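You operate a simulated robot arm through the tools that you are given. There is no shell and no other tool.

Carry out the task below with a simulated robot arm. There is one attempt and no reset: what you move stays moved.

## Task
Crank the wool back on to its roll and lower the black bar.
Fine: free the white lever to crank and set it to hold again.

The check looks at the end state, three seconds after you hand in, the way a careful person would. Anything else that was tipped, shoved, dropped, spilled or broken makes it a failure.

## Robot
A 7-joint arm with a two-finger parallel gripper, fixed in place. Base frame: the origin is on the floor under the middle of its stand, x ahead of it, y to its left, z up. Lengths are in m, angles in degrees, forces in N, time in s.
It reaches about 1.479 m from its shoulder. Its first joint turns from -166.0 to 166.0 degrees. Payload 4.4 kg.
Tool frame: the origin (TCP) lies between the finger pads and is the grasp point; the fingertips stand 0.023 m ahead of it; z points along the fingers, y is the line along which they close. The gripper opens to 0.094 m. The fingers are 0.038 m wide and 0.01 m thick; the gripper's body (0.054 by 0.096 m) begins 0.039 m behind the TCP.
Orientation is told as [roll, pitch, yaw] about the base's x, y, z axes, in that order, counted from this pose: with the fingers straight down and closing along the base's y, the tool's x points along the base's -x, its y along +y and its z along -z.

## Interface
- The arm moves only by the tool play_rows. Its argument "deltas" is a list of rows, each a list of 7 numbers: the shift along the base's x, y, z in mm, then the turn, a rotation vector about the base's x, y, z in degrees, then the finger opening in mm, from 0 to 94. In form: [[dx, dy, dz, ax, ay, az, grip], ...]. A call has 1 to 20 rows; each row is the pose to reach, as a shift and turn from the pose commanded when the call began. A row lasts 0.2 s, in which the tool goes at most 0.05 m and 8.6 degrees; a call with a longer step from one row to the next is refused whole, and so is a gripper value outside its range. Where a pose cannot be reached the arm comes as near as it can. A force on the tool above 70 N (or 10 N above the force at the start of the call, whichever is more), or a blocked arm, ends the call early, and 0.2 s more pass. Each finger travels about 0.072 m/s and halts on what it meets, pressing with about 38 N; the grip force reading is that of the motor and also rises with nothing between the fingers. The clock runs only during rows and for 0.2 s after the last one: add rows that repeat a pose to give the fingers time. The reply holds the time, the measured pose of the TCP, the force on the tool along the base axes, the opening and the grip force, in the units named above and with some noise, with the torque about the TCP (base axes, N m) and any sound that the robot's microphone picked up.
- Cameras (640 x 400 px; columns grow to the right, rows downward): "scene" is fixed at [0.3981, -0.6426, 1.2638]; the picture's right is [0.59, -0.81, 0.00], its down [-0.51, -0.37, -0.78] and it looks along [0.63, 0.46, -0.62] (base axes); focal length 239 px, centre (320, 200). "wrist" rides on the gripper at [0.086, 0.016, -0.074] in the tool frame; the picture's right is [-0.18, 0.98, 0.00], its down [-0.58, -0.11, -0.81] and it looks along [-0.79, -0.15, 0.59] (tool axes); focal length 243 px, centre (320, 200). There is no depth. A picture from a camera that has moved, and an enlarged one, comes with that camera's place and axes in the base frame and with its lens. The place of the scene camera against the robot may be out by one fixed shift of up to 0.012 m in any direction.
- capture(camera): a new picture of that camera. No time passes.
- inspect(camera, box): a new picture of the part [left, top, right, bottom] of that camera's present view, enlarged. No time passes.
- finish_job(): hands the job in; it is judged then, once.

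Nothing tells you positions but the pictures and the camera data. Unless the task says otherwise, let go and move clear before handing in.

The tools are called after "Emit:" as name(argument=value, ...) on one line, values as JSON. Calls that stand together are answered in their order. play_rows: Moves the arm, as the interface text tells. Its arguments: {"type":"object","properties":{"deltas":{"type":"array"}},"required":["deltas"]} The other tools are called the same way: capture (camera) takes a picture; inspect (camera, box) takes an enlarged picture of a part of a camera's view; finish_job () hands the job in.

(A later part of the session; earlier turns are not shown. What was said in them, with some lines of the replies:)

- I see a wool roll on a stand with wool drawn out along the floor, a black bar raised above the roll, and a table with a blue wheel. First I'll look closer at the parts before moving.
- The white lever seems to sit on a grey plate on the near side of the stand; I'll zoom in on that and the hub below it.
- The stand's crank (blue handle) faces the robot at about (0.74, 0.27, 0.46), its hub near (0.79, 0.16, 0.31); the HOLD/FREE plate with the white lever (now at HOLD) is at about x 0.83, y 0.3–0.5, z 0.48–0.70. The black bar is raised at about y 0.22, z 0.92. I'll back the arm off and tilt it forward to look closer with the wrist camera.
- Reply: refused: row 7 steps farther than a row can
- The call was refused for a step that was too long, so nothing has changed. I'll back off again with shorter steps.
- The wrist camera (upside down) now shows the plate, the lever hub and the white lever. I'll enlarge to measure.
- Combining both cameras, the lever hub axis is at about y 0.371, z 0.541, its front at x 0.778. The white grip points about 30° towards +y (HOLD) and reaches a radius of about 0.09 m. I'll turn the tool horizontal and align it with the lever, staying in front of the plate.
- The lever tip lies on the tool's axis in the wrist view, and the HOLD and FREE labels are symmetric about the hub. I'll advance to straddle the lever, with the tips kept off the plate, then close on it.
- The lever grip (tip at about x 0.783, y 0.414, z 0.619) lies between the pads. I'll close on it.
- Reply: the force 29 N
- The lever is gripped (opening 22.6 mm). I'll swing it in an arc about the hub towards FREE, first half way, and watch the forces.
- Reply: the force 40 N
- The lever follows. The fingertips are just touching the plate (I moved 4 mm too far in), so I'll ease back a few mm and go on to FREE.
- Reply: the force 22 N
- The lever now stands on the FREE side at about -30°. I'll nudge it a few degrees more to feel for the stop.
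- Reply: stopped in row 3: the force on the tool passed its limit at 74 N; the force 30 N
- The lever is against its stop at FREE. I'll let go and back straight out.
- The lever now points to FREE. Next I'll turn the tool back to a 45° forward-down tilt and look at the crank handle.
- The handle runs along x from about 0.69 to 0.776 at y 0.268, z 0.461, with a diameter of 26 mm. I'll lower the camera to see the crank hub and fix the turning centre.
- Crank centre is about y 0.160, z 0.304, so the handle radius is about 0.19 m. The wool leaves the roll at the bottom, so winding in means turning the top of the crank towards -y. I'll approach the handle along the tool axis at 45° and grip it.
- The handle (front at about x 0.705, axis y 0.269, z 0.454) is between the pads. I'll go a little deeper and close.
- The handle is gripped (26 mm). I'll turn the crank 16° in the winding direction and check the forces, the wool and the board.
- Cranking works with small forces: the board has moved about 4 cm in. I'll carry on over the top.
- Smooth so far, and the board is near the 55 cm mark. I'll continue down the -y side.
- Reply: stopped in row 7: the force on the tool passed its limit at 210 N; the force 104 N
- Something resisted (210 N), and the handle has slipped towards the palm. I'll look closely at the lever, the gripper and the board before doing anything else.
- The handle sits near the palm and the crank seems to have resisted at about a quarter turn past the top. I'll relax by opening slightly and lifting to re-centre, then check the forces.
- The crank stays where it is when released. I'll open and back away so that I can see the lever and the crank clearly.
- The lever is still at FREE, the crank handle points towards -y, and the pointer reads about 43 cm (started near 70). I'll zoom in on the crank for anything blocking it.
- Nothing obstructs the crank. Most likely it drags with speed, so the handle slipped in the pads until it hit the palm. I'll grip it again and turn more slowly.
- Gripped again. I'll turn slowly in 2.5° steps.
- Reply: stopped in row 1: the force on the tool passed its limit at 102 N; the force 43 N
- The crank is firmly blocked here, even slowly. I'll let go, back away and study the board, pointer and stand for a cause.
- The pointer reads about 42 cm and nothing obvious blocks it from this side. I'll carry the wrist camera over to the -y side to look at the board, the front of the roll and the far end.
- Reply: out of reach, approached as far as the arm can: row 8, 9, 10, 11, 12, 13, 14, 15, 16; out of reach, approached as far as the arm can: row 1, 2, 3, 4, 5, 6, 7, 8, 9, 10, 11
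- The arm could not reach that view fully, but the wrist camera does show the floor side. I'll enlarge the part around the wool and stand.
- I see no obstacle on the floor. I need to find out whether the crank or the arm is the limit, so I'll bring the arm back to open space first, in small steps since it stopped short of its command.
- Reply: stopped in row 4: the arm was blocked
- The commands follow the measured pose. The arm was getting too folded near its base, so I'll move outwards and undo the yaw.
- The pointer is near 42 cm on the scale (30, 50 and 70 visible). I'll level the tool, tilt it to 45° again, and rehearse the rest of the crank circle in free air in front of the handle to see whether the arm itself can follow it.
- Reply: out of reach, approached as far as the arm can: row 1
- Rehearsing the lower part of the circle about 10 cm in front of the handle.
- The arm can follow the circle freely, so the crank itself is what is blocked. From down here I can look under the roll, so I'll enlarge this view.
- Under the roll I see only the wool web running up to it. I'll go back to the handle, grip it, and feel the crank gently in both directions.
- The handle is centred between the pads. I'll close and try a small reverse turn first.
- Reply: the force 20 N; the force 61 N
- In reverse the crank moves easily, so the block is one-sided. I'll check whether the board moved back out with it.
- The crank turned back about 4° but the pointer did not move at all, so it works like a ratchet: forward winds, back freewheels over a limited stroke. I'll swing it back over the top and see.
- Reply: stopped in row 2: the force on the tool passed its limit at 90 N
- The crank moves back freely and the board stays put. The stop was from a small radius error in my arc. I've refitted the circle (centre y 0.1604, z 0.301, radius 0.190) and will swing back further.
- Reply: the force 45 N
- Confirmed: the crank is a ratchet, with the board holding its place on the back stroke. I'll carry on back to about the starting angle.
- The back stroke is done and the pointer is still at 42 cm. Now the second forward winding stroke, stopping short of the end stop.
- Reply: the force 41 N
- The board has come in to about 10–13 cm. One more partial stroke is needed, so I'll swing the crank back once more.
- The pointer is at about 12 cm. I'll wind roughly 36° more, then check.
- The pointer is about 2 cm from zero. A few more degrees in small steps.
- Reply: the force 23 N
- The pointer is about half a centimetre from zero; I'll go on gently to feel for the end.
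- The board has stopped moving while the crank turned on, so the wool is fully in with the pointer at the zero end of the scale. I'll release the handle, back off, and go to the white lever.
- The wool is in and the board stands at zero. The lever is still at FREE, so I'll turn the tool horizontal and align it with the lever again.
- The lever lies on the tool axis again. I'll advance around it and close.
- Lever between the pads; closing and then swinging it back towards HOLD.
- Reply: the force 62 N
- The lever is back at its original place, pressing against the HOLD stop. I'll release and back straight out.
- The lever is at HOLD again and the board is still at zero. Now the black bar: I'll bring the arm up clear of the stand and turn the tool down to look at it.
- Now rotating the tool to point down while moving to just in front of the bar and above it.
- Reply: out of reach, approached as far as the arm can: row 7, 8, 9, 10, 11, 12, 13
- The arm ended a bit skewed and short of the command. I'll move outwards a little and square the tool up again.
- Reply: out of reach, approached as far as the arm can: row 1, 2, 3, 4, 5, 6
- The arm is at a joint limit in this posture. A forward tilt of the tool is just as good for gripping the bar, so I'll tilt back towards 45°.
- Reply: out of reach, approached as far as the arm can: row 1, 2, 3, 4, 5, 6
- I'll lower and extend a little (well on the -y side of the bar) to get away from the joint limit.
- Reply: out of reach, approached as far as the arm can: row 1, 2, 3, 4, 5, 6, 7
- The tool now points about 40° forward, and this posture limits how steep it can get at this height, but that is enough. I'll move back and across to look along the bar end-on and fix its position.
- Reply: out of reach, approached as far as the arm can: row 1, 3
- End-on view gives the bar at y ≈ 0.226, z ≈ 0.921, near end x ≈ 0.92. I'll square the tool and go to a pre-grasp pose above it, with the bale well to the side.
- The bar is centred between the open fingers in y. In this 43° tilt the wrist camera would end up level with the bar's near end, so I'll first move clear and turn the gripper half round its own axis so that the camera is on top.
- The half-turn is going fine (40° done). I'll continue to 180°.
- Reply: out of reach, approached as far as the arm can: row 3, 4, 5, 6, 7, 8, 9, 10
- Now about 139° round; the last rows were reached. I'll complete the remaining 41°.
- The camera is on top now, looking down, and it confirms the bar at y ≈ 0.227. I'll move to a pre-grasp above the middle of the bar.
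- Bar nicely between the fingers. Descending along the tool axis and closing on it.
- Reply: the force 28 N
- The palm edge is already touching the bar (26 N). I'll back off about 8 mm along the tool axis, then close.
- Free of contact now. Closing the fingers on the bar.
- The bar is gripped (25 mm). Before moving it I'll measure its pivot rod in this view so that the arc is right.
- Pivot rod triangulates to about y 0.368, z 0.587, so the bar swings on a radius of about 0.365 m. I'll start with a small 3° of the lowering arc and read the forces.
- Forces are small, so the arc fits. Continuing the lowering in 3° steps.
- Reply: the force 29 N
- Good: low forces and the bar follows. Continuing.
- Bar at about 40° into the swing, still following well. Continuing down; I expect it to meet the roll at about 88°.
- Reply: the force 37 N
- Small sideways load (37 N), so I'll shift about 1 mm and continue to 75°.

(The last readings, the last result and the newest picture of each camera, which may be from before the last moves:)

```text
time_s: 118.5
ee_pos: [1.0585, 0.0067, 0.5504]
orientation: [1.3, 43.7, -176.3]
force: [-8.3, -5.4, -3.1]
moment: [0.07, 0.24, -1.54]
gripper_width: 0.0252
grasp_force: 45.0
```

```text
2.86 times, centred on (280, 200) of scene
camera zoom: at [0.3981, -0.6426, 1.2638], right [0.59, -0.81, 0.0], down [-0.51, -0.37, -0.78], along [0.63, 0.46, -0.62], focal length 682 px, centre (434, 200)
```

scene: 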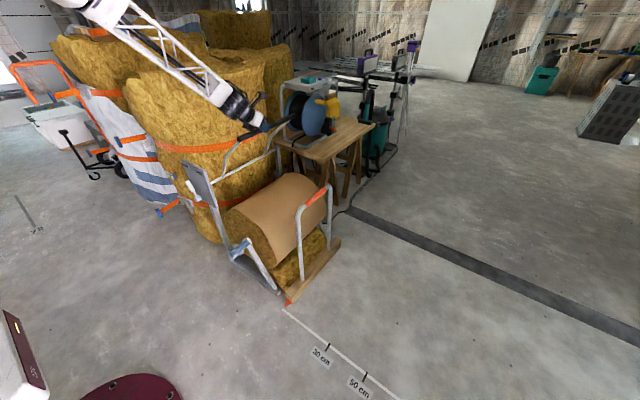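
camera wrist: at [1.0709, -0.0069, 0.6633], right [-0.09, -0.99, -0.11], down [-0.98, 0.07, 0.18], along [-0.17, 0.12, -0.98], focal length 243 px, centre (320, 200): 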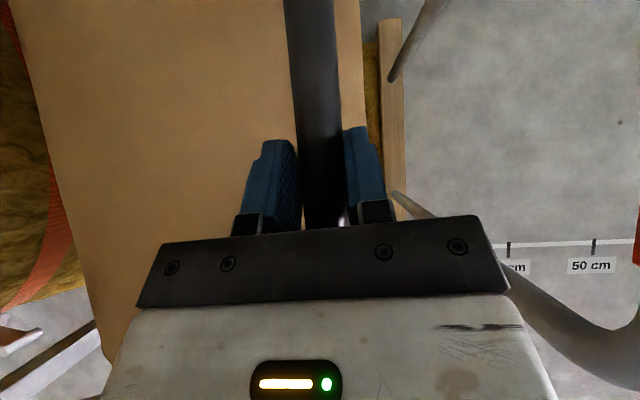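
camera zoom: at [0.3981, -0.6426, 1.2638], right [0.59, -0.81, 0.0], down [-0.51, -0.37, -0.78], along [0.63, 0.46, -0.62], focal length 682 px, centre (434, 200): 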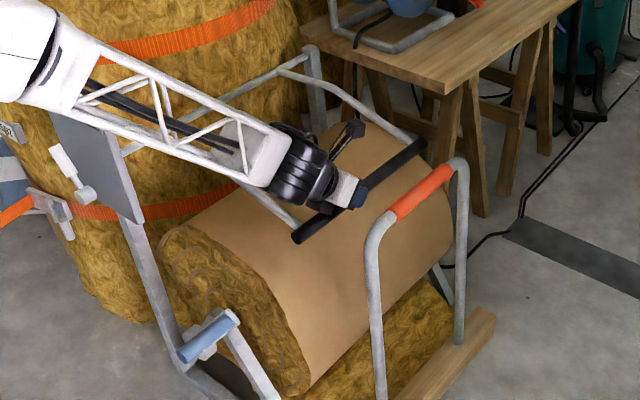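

Nearly on the roll. Small 1.5° steps now, watching for contact.

Emit:
play_rows(deltas=[[0, 1.4, -9.4, 0, 0, 0, 6], [0, 3.1, -18.8, 0, 0, 0, 6], [0, 4.9, -28.2, 0, 0, 0, 6], [0, 7, -37.6, 0, 0, 0, 6]])

Emit:
inspect(camera="scene", box=[230, 150, 350, 270])

Emit:
capture(camera="wrist")

```text
time_s: 119.5
ee_pos: [1.061, 0.0099, 0.5222]
orientation: [1.3, 44.1, -176.5]
force: [-43.5, -2.1, 34.7]
moment: [-0.04, 2.7, -1.71]
gripper_width: 0.0253
grasp_force: 44.7
stopped in row 4: the force on the tool passed its limit at 97 N (the readings are from after the stop); the commanded pose is now the measured one
```

```text
3.33 times, centred on (290, 210) of scene
camera zoom: at [0.3981, -0.6426, 1.2638], right [0.59, -0.81, 0.0], down [-0.51, -0.37, -0.78], along [0.63, 0.46, -0.62], focal length 795 px, centre (420, 167)
```

zoom: 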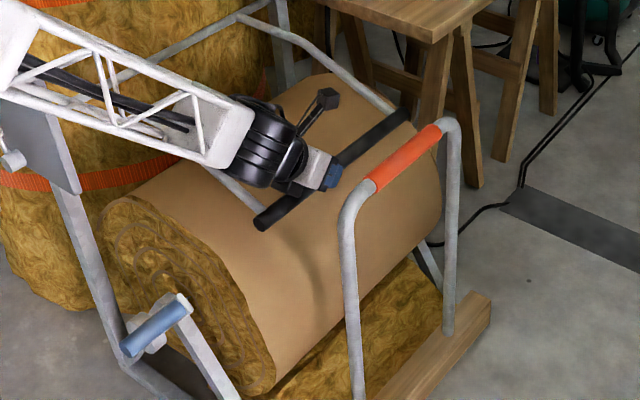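

```text
taken
camera wrist: at [1.0728, -0.0022, 0.6353], right [-0.09, -0.99, -0.11], down [-0.98, 0.07, 0.17], along [-0.16, 0.12, -0.98], focal length 243 px, centre (320, 200)
```

wrist: 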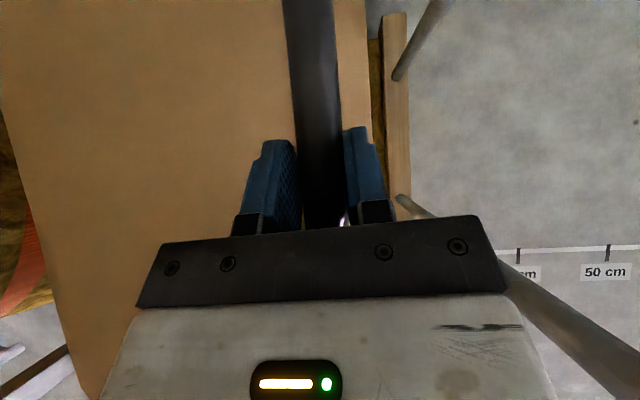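

The bar now resists at about 80° of swing (97 N), and the force runs straight back along the tool, so the bar itself has met its stop or the roll. I'll let go and see whether it stays down, backing out upwards, clear of the board's tall handle.

Emit:
play_rows(deltas=[[-2, 0, 2, 0, 0, 0, 20], [-3, 0, 3, 0, 0, 0, 36], [-3, 0, 3, 0, 0, 0, 46], [-3, 0, 3, 0, 0, 0, 50]])

Emit:
capture(camera="wrist")

Emit:
inspect(camera="scene", box=[230, 150, 350, 270])

```text
time_s: 120.5
ee_pos: [1.0594, 0.0115, 0.5242]
orientation: [1.3, 44.0, -176.5]
force: [-0.6, -0.3, 0.0]
moment: [-0.02, -0.03, -0.02]
gripper_width: 0.0498
grasp_force: 0.0
```

```text
taken
camera wrist: at [1.0705, -0.0013, 0.6377], right [-0.09, -0.99, -0.11], down [-0.98, 0.07, 0.17], along [-0.16, 0.12, -0.98], focal length 243 px, centre (320, 200)
```

wrist: 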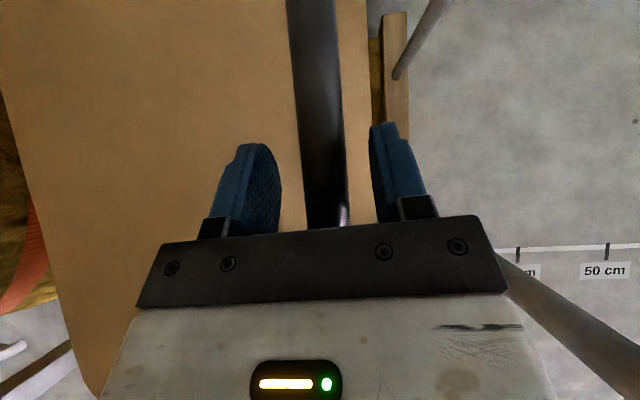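

```text
3.33 times, centred on (290, 210) of scene
camera zoom: at [0.3981, -0.6426, 1.2638], right [0.59, -0.81, 0.0], down [-0.51, -0.37, -0.78], along [0.63, 0.46, -0.62], focal length 795 px, centre (420, 167)
```

zoom: 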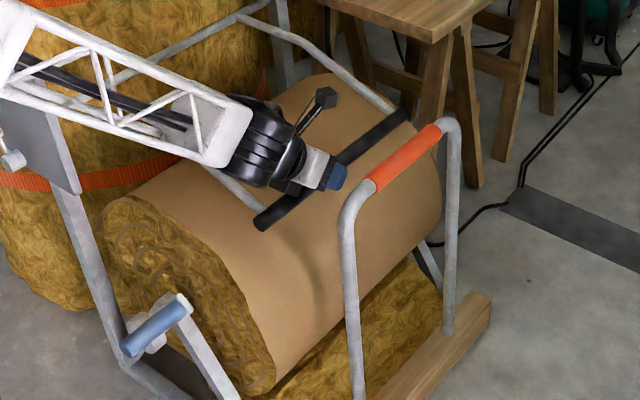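

The bar stays put on release. I'll retreat along the tool axis and upwards for a clear view.

Emit:
play_rows(deltas=[[-14, 0, 15, 0, 0, 0, 50], [-32, 0, 36, 0, 0, 0, 50], [-55, 2, 62, 0, 0, 0, 50], [-78, 5, 90, 0, 0, 0, 50], [-100, 10, 120, 0, 0, 0, 50], [-120, 15, 155, 0, 0, 0, 50], [-140, 20, 190, 0, 0, 0, 50], [-160, 25, 225, 0, 0, 0, 50], [-185, 30, 260, 0, 0, 0, 50], [-210, 35, 295, 0, 0, 0, 50], [-210, 35, 295, 0, 0, 0, 50]])

Emit:
capture(camera="scene")

Emit:
capture(camera="wrist")

Emit:
inspect(camera="scene", box=[200, 140, 360, 300])

```text
time_s: 122.9
ee_pos: [0.8471, 0.0478, 0.8208]
orientation: [1.4, 44.0, -176.5]
force: [0.3, -0.8, -0.1]
moment: [-0.01, 0.01, 0.0]
gripper_width: 0.0498
grasp_force: 0.1
```

```text
taken
```

scene: 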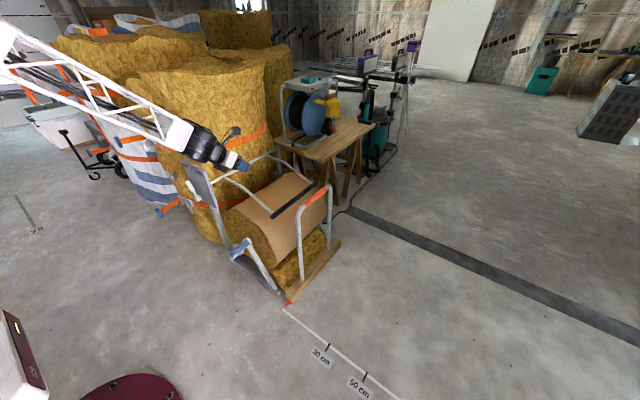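

```text
taken
camera wrist: at [0.8589, 0.0341, 0.9338], right [-0.09, -0.99, -0.11], down [-0.98, 0.07, 0.17], along [-0.17, 0.12, -0.98], focal length 243 px, centre (320, 200)
```

wrist: 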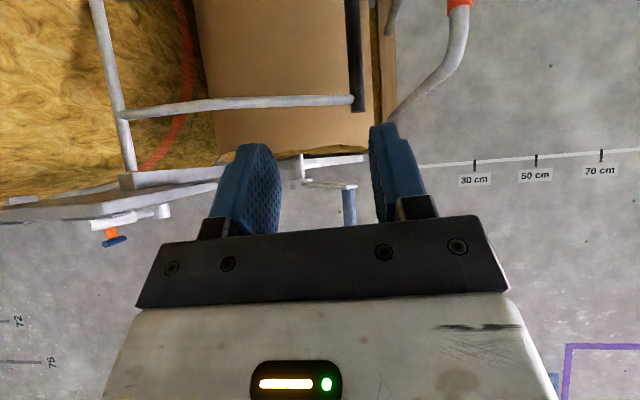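

```text
2.50 times, centred on (280, 220) of scene
camera zoom: at [0.3981, -0.6426, 1.2638], right [0.59, -0.81, 0.0], down [-0.51, -0.37, -0.78], along [0.63, 0.46, -0.62], focal length 597 px, centre (420, 150)
```

zoom: 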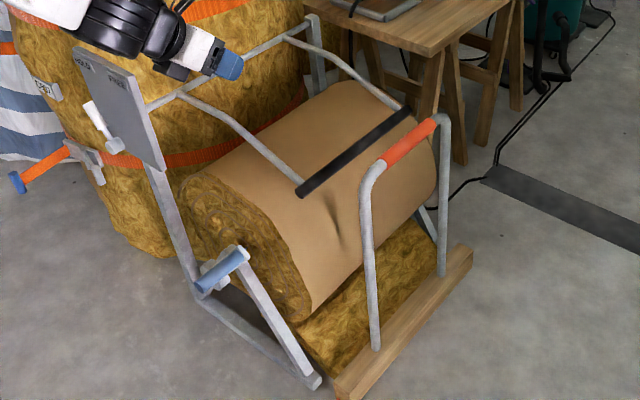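

The bar lies over the roll and has not moved since release. To be sure that it is fully down, I'll close the fingers and press lightly on it from above at its middle.

Emit:
play_rows(deltas=[[30, -8, -25, 0, 0, 0, 20], [60, -16, -55, 0, 0, 0, 2], [95, -24, -85, 0, 0, 0, 2], [130, -32, -115, 0, 0, 0, 2], [160, -37, -145, 0, 0, 0, 2], [185, -37, -180, 0, 0, 0, 2], [195, -37, -210, 0, 0, 0, 2], [195, -37, -220, 0, 0, 0, 2], [195, -37, -220, 0, 0, 0, 2]])

Emit:
capture(camera="wrist")

Emit:
inspect(camera="scene", box=[200, 130, 360, 290])

```text
time_s: 124.9
ee_pos: [1.0437, 0.0107, 0.5997]
orientation: [1.4, 44.0, -176.4]
force: [-0.4, -0.2, -0.7]
moment: [0.01, 0.01, 0.03]
gripper_width: 0.002
grasp_force: 0.0
```

```text
taken
camera wrist: at [1.0551, -0.0026, 0.7113], right [-0.09, -0.99, -0.11], down [-0.98, 0.07, 0.17], along [-0.16, 0.12, -0.98], focal length 243 px, centre (320, 200)
```

wrist: 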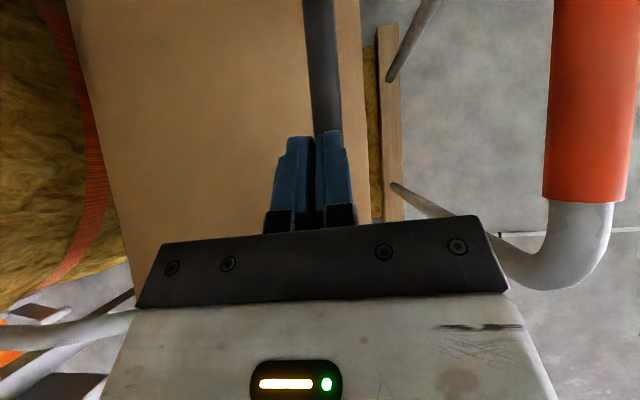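

```text
2.50 times, centred on (280, 210) of scene
camera zoom: at [0.3981, -0.6426, 1.2638], right [0.59, -0.81, 0.0], down [-0.51, -0.37, -0.78], along [0.63, 0.46, -0.62], focal length 597 px, centre (420, 175)
```

zoom: 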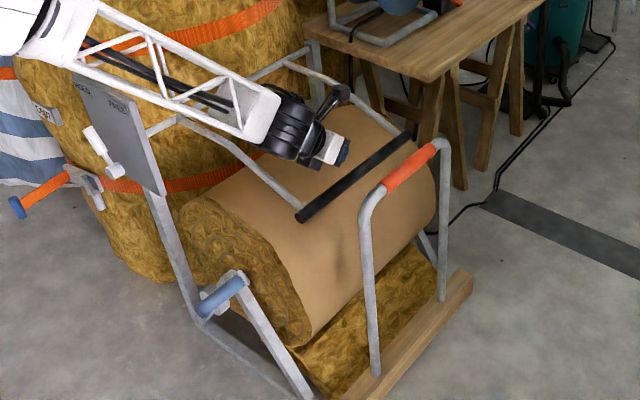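

Closed fingers are above the bar. Pressing down slowly until contact.

Emit:
play_rows(deltas=[[0, 0, -10, 0, 0, 0, 2], [0, 0, -20, 0, 0, 0, 2], [0, 0, -30, 0, 0, 0, 2], [0, 0, -36, 0, 0, 0, 2], [0, 0, -40, 0, 0, 0, 2], [0, 0, -44, 0, 0, 0, 2], [0, 0, -47, 0, 0, 0, 2], [0, 0, -50, 0, 0, 0, 2]])

Emit:
capture(camera="wrist")

Emit:
inspect(camera="scene", box=[200, 130, 360, 290])

```text
time_s: 126.7
ee_pos: [1.0454, 0.0104, 0.5513]
orientation: [1.3, 44.1, -176.4]
force: [-4.0, -0.3, 18.3]
moment: [0.04, 0.11, 0.04]
gripper_width: 0.0022
grasp_force: 0.0
```

```text
taken
camera wrist: at [1.056, -0.0039, 0.665], right [-0.09, -0.99, -0.11], down [-0.98, 0.07, 0.17], along [-0.16, 0.12, -0.98], focal length 243 px, centre (320, 200)
```

wrist: 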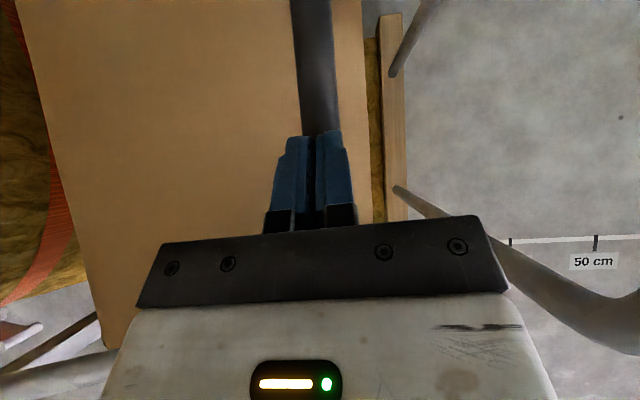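

```text
2.50 times, centred on (280, 210) of scene
camera zoom: at [0.3981, -0.6426, 1.2638], right [0.59, -0.81, 0.0], down [-0.51, -0.37, -0.78], along [0.63, 0.46, -0.62], focal length 597 px, centre (420, 175)
```

zoom: 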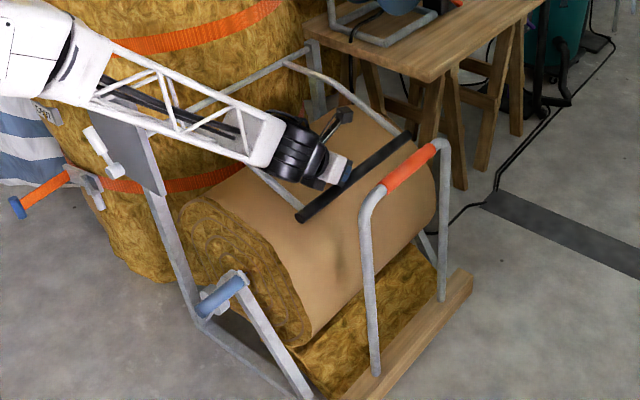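

Contact at 18 N. I'll press a few millimetres more to see whether it gives.

Emit:
play_rows(deltas=[[0, 0, -1, 0, 0, 0, 2], [0, 0, -2, 0, 0, 0, 2], [0, 0, -2, 0, 0, 0, 2]])

Emit:
inspect(camera="scene", box=[250, 170, 330, 240])

```text
time_s: 127.5
ee_pos: [1.0456, 0.0088, 0.5501]
orientation: [1.4, 44.2, -176.4]
force: [-15.3, 2.6, 56.6]
moment: [0.18, 0.28, 0.07]
gripper_width: 0.0026
grasp_force: 0.1
```

```text
5.71 times, centred on (290, 205) of scene
camera zoom: at [0.3981, -0.6426, 1.2638], right [0.59, -0.81, 0.0], down [-0.51, -0.37, -0.78], along [0.63, 0.46, -0.62], focal length 1364 px, centre (491, 171)
```

zoom: 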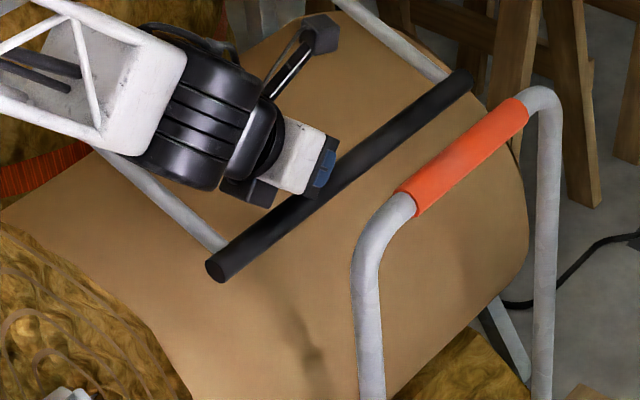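

It is a hard stop (56 N for 1 mm), so the bar is fully lowered. I'll retreat upwards and back, well clear, and check everything.

Emit:
play_rows(deltas=[[0, 1, 10, 0, 0, 0, 10], [-5, 1, 30, 0, 0, 0, 20], [-20, 3, 60, 0, 0, 0, 20], [-40, 6, 95, 0, 0, 0, 20], [-65, 10, 130, 0, 0, 0, 20], [-90, 15, 165, 0, 0, 0, 20], [-120, 20, 200, 0, 0, 0, 20], [-150, 25, 230, 0, 0, 0, 20], [-185, 30, 260, 0, 0, 0, 20], [-220, 35, 285, 0, 0, 0, 20], [-255, 35, 305, 0, 0, 0, 20], [-290, 35, 315, 0, 0, 0, 20], [-330, 35, 320, 0, 0, 0, 20], [-370, 35, 320, 0, 0, 0, 20], [-370, 35, 320, 0, 0, 0, 20]])

Emit:
capture(camera="scene")

Emit:
inspect(camera="scene", box=[170, 120, 370, 320])

Emit:
capture(camera="wrist")

```text
time_s: 130.7
ee_pos: [0.6747, 0.0425, 0.8664]
orientation: [1.4, 44.0, -176.3]
force: [-0.8, -0.2, 0.4]
moment: [-0.03, -0.01, 0.0]
gripper_width: 0.0202
grasp_force: 0.0
```

```text
taken
```

scene: 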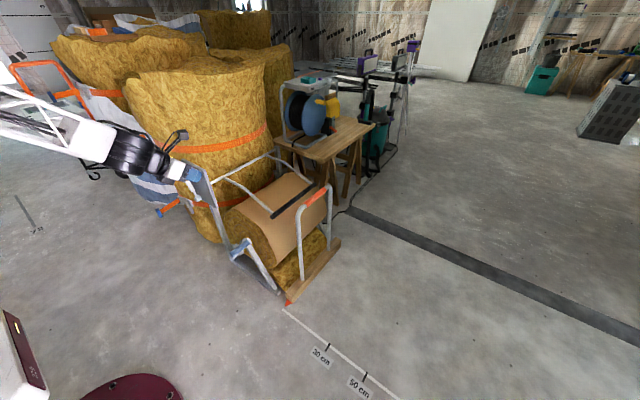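

```text
2.00 times, centred on (270, 220) of scene
camera zoom: at [0.3981, -0.6426, 1.2638], right [0.59, -0.81, 0.0], down [-0.51, -0.37, -0.78], along [0.63, 0.46, -0.62], focal length 477 px, centre (420, 160)
```

zoom: 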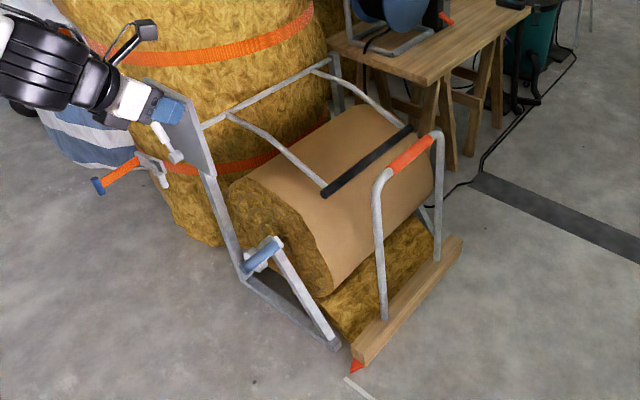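

```text
taken
camera wrist: at [0.6865, 0.03, 0.9809], right [-0.09, -0.99, -0.11], down [-0.98, 0.07, 0.17], along [-0.16, 0.12, -0.98], focal length 243 px, centre (320, 200)
```

wrist: 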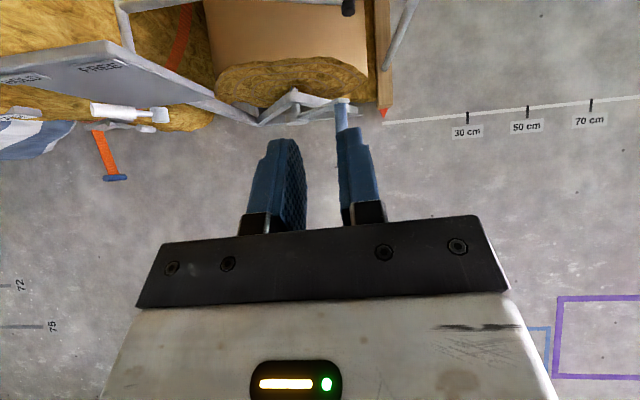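

The bar is down, the board is at zero, and the red pointer sits at the start of the scale. I'll shift the arm aside once more to confirm the lever.

Emit:
play_rows(deltas=[[-10, -20, 30, 0, 0, 0, 20], [-20, -40, 60, 0, 0, 0, 20], [-20, -60, 100, 0, 0, 0, 20], [-20, -60, 140, 0, 0, 0, 20], [-20, -60, 140, 0, 0, 0, 20]])

Emit:
inspect(camera="scene", box=[150, 120, 290, 230])

Emit:
inspect(camera="scene", box=[240, 150, 380, 330])

Emit:
capture(camera="scene")

```text
time_s: 131.9
ee_pos: [0.6541, -0.0136, 1.0114]
orientation: [1.4, 43.9, -176.5]
force: [0.5, 1.2, -0.1]
moment: [0.01, -0.04, 0.03]
gripper_width: 0.0198
grasp_force: 0.0
```

```text
3.64 times, centred on (220, 175) of scene
camera zoom: at [0.3981, -0.6426, 1.2638], right [0.59, -0.81, 0.0], down [-0.51, -0.37, -0.78], along [0.63, 0.46, -0.62], focal length 868 px, centre (684, 291)
```

zoom: 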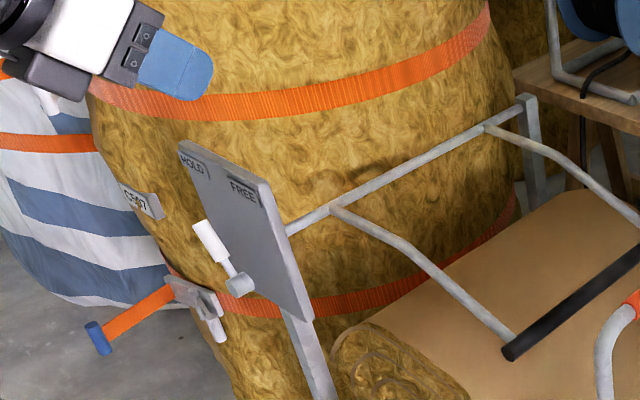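

```text
2.22 times, centred on (310, 240) of scene
camera zoom: at [0.3981, -0.6426, 1.2638], right [0.59, -0.81, 0.0], down [-0.51, -0.37, -0.78], along [0.63, 0.46, -0.62], focal length 530 px, centre (342, 111)
```

zoom: 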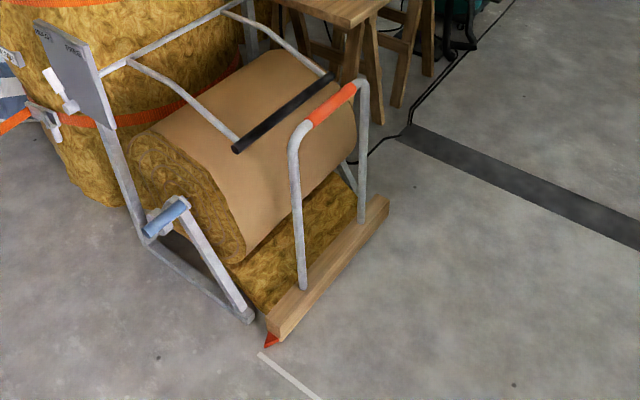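

```text
taken
```

scene: 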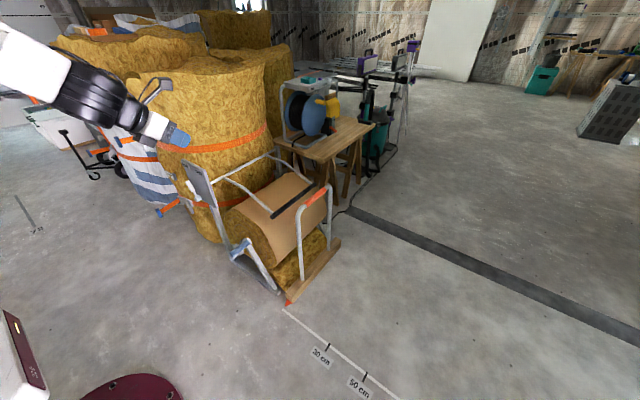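

Everything is in its end state: the pointer stands at the zero end of the scale, the white lever is at HOLD, and the black bar is down at its stop. The arm has let go and is clear, and nothing else looks disturbed, so I'm handing in.

Emit:
finish_job()

```text
The job is handed in.
```

The wool is cranked back on to its roll, the white lever is set to hold again, and the black bar is lowered. I handed the job in; no verdict came back.

- **Wool:** I moved the lever to FREE first. The crank works like a ratchet over a limited stroke, so it took three winding strokes. The pointer ended at the zero end of the scale, and the board stopped moving while the crank still turned.
- **Lever:** It is back at HOLD, pressed against its stop where it was at the start.
- **Black bar:** I gripped it and swung it down until it met a hard stop over the roll. Pressing on it from above did not move it further. By my measurements it may sit a few centimetres above the roll's surface rather than resting on it.

The force limit stopped the arm several times. The hardest was about 210 N, when the crank reached the end of its first stroke. I saw nothing else moved or damaged in the final pictures. The arm has let go and is clear of the stand.
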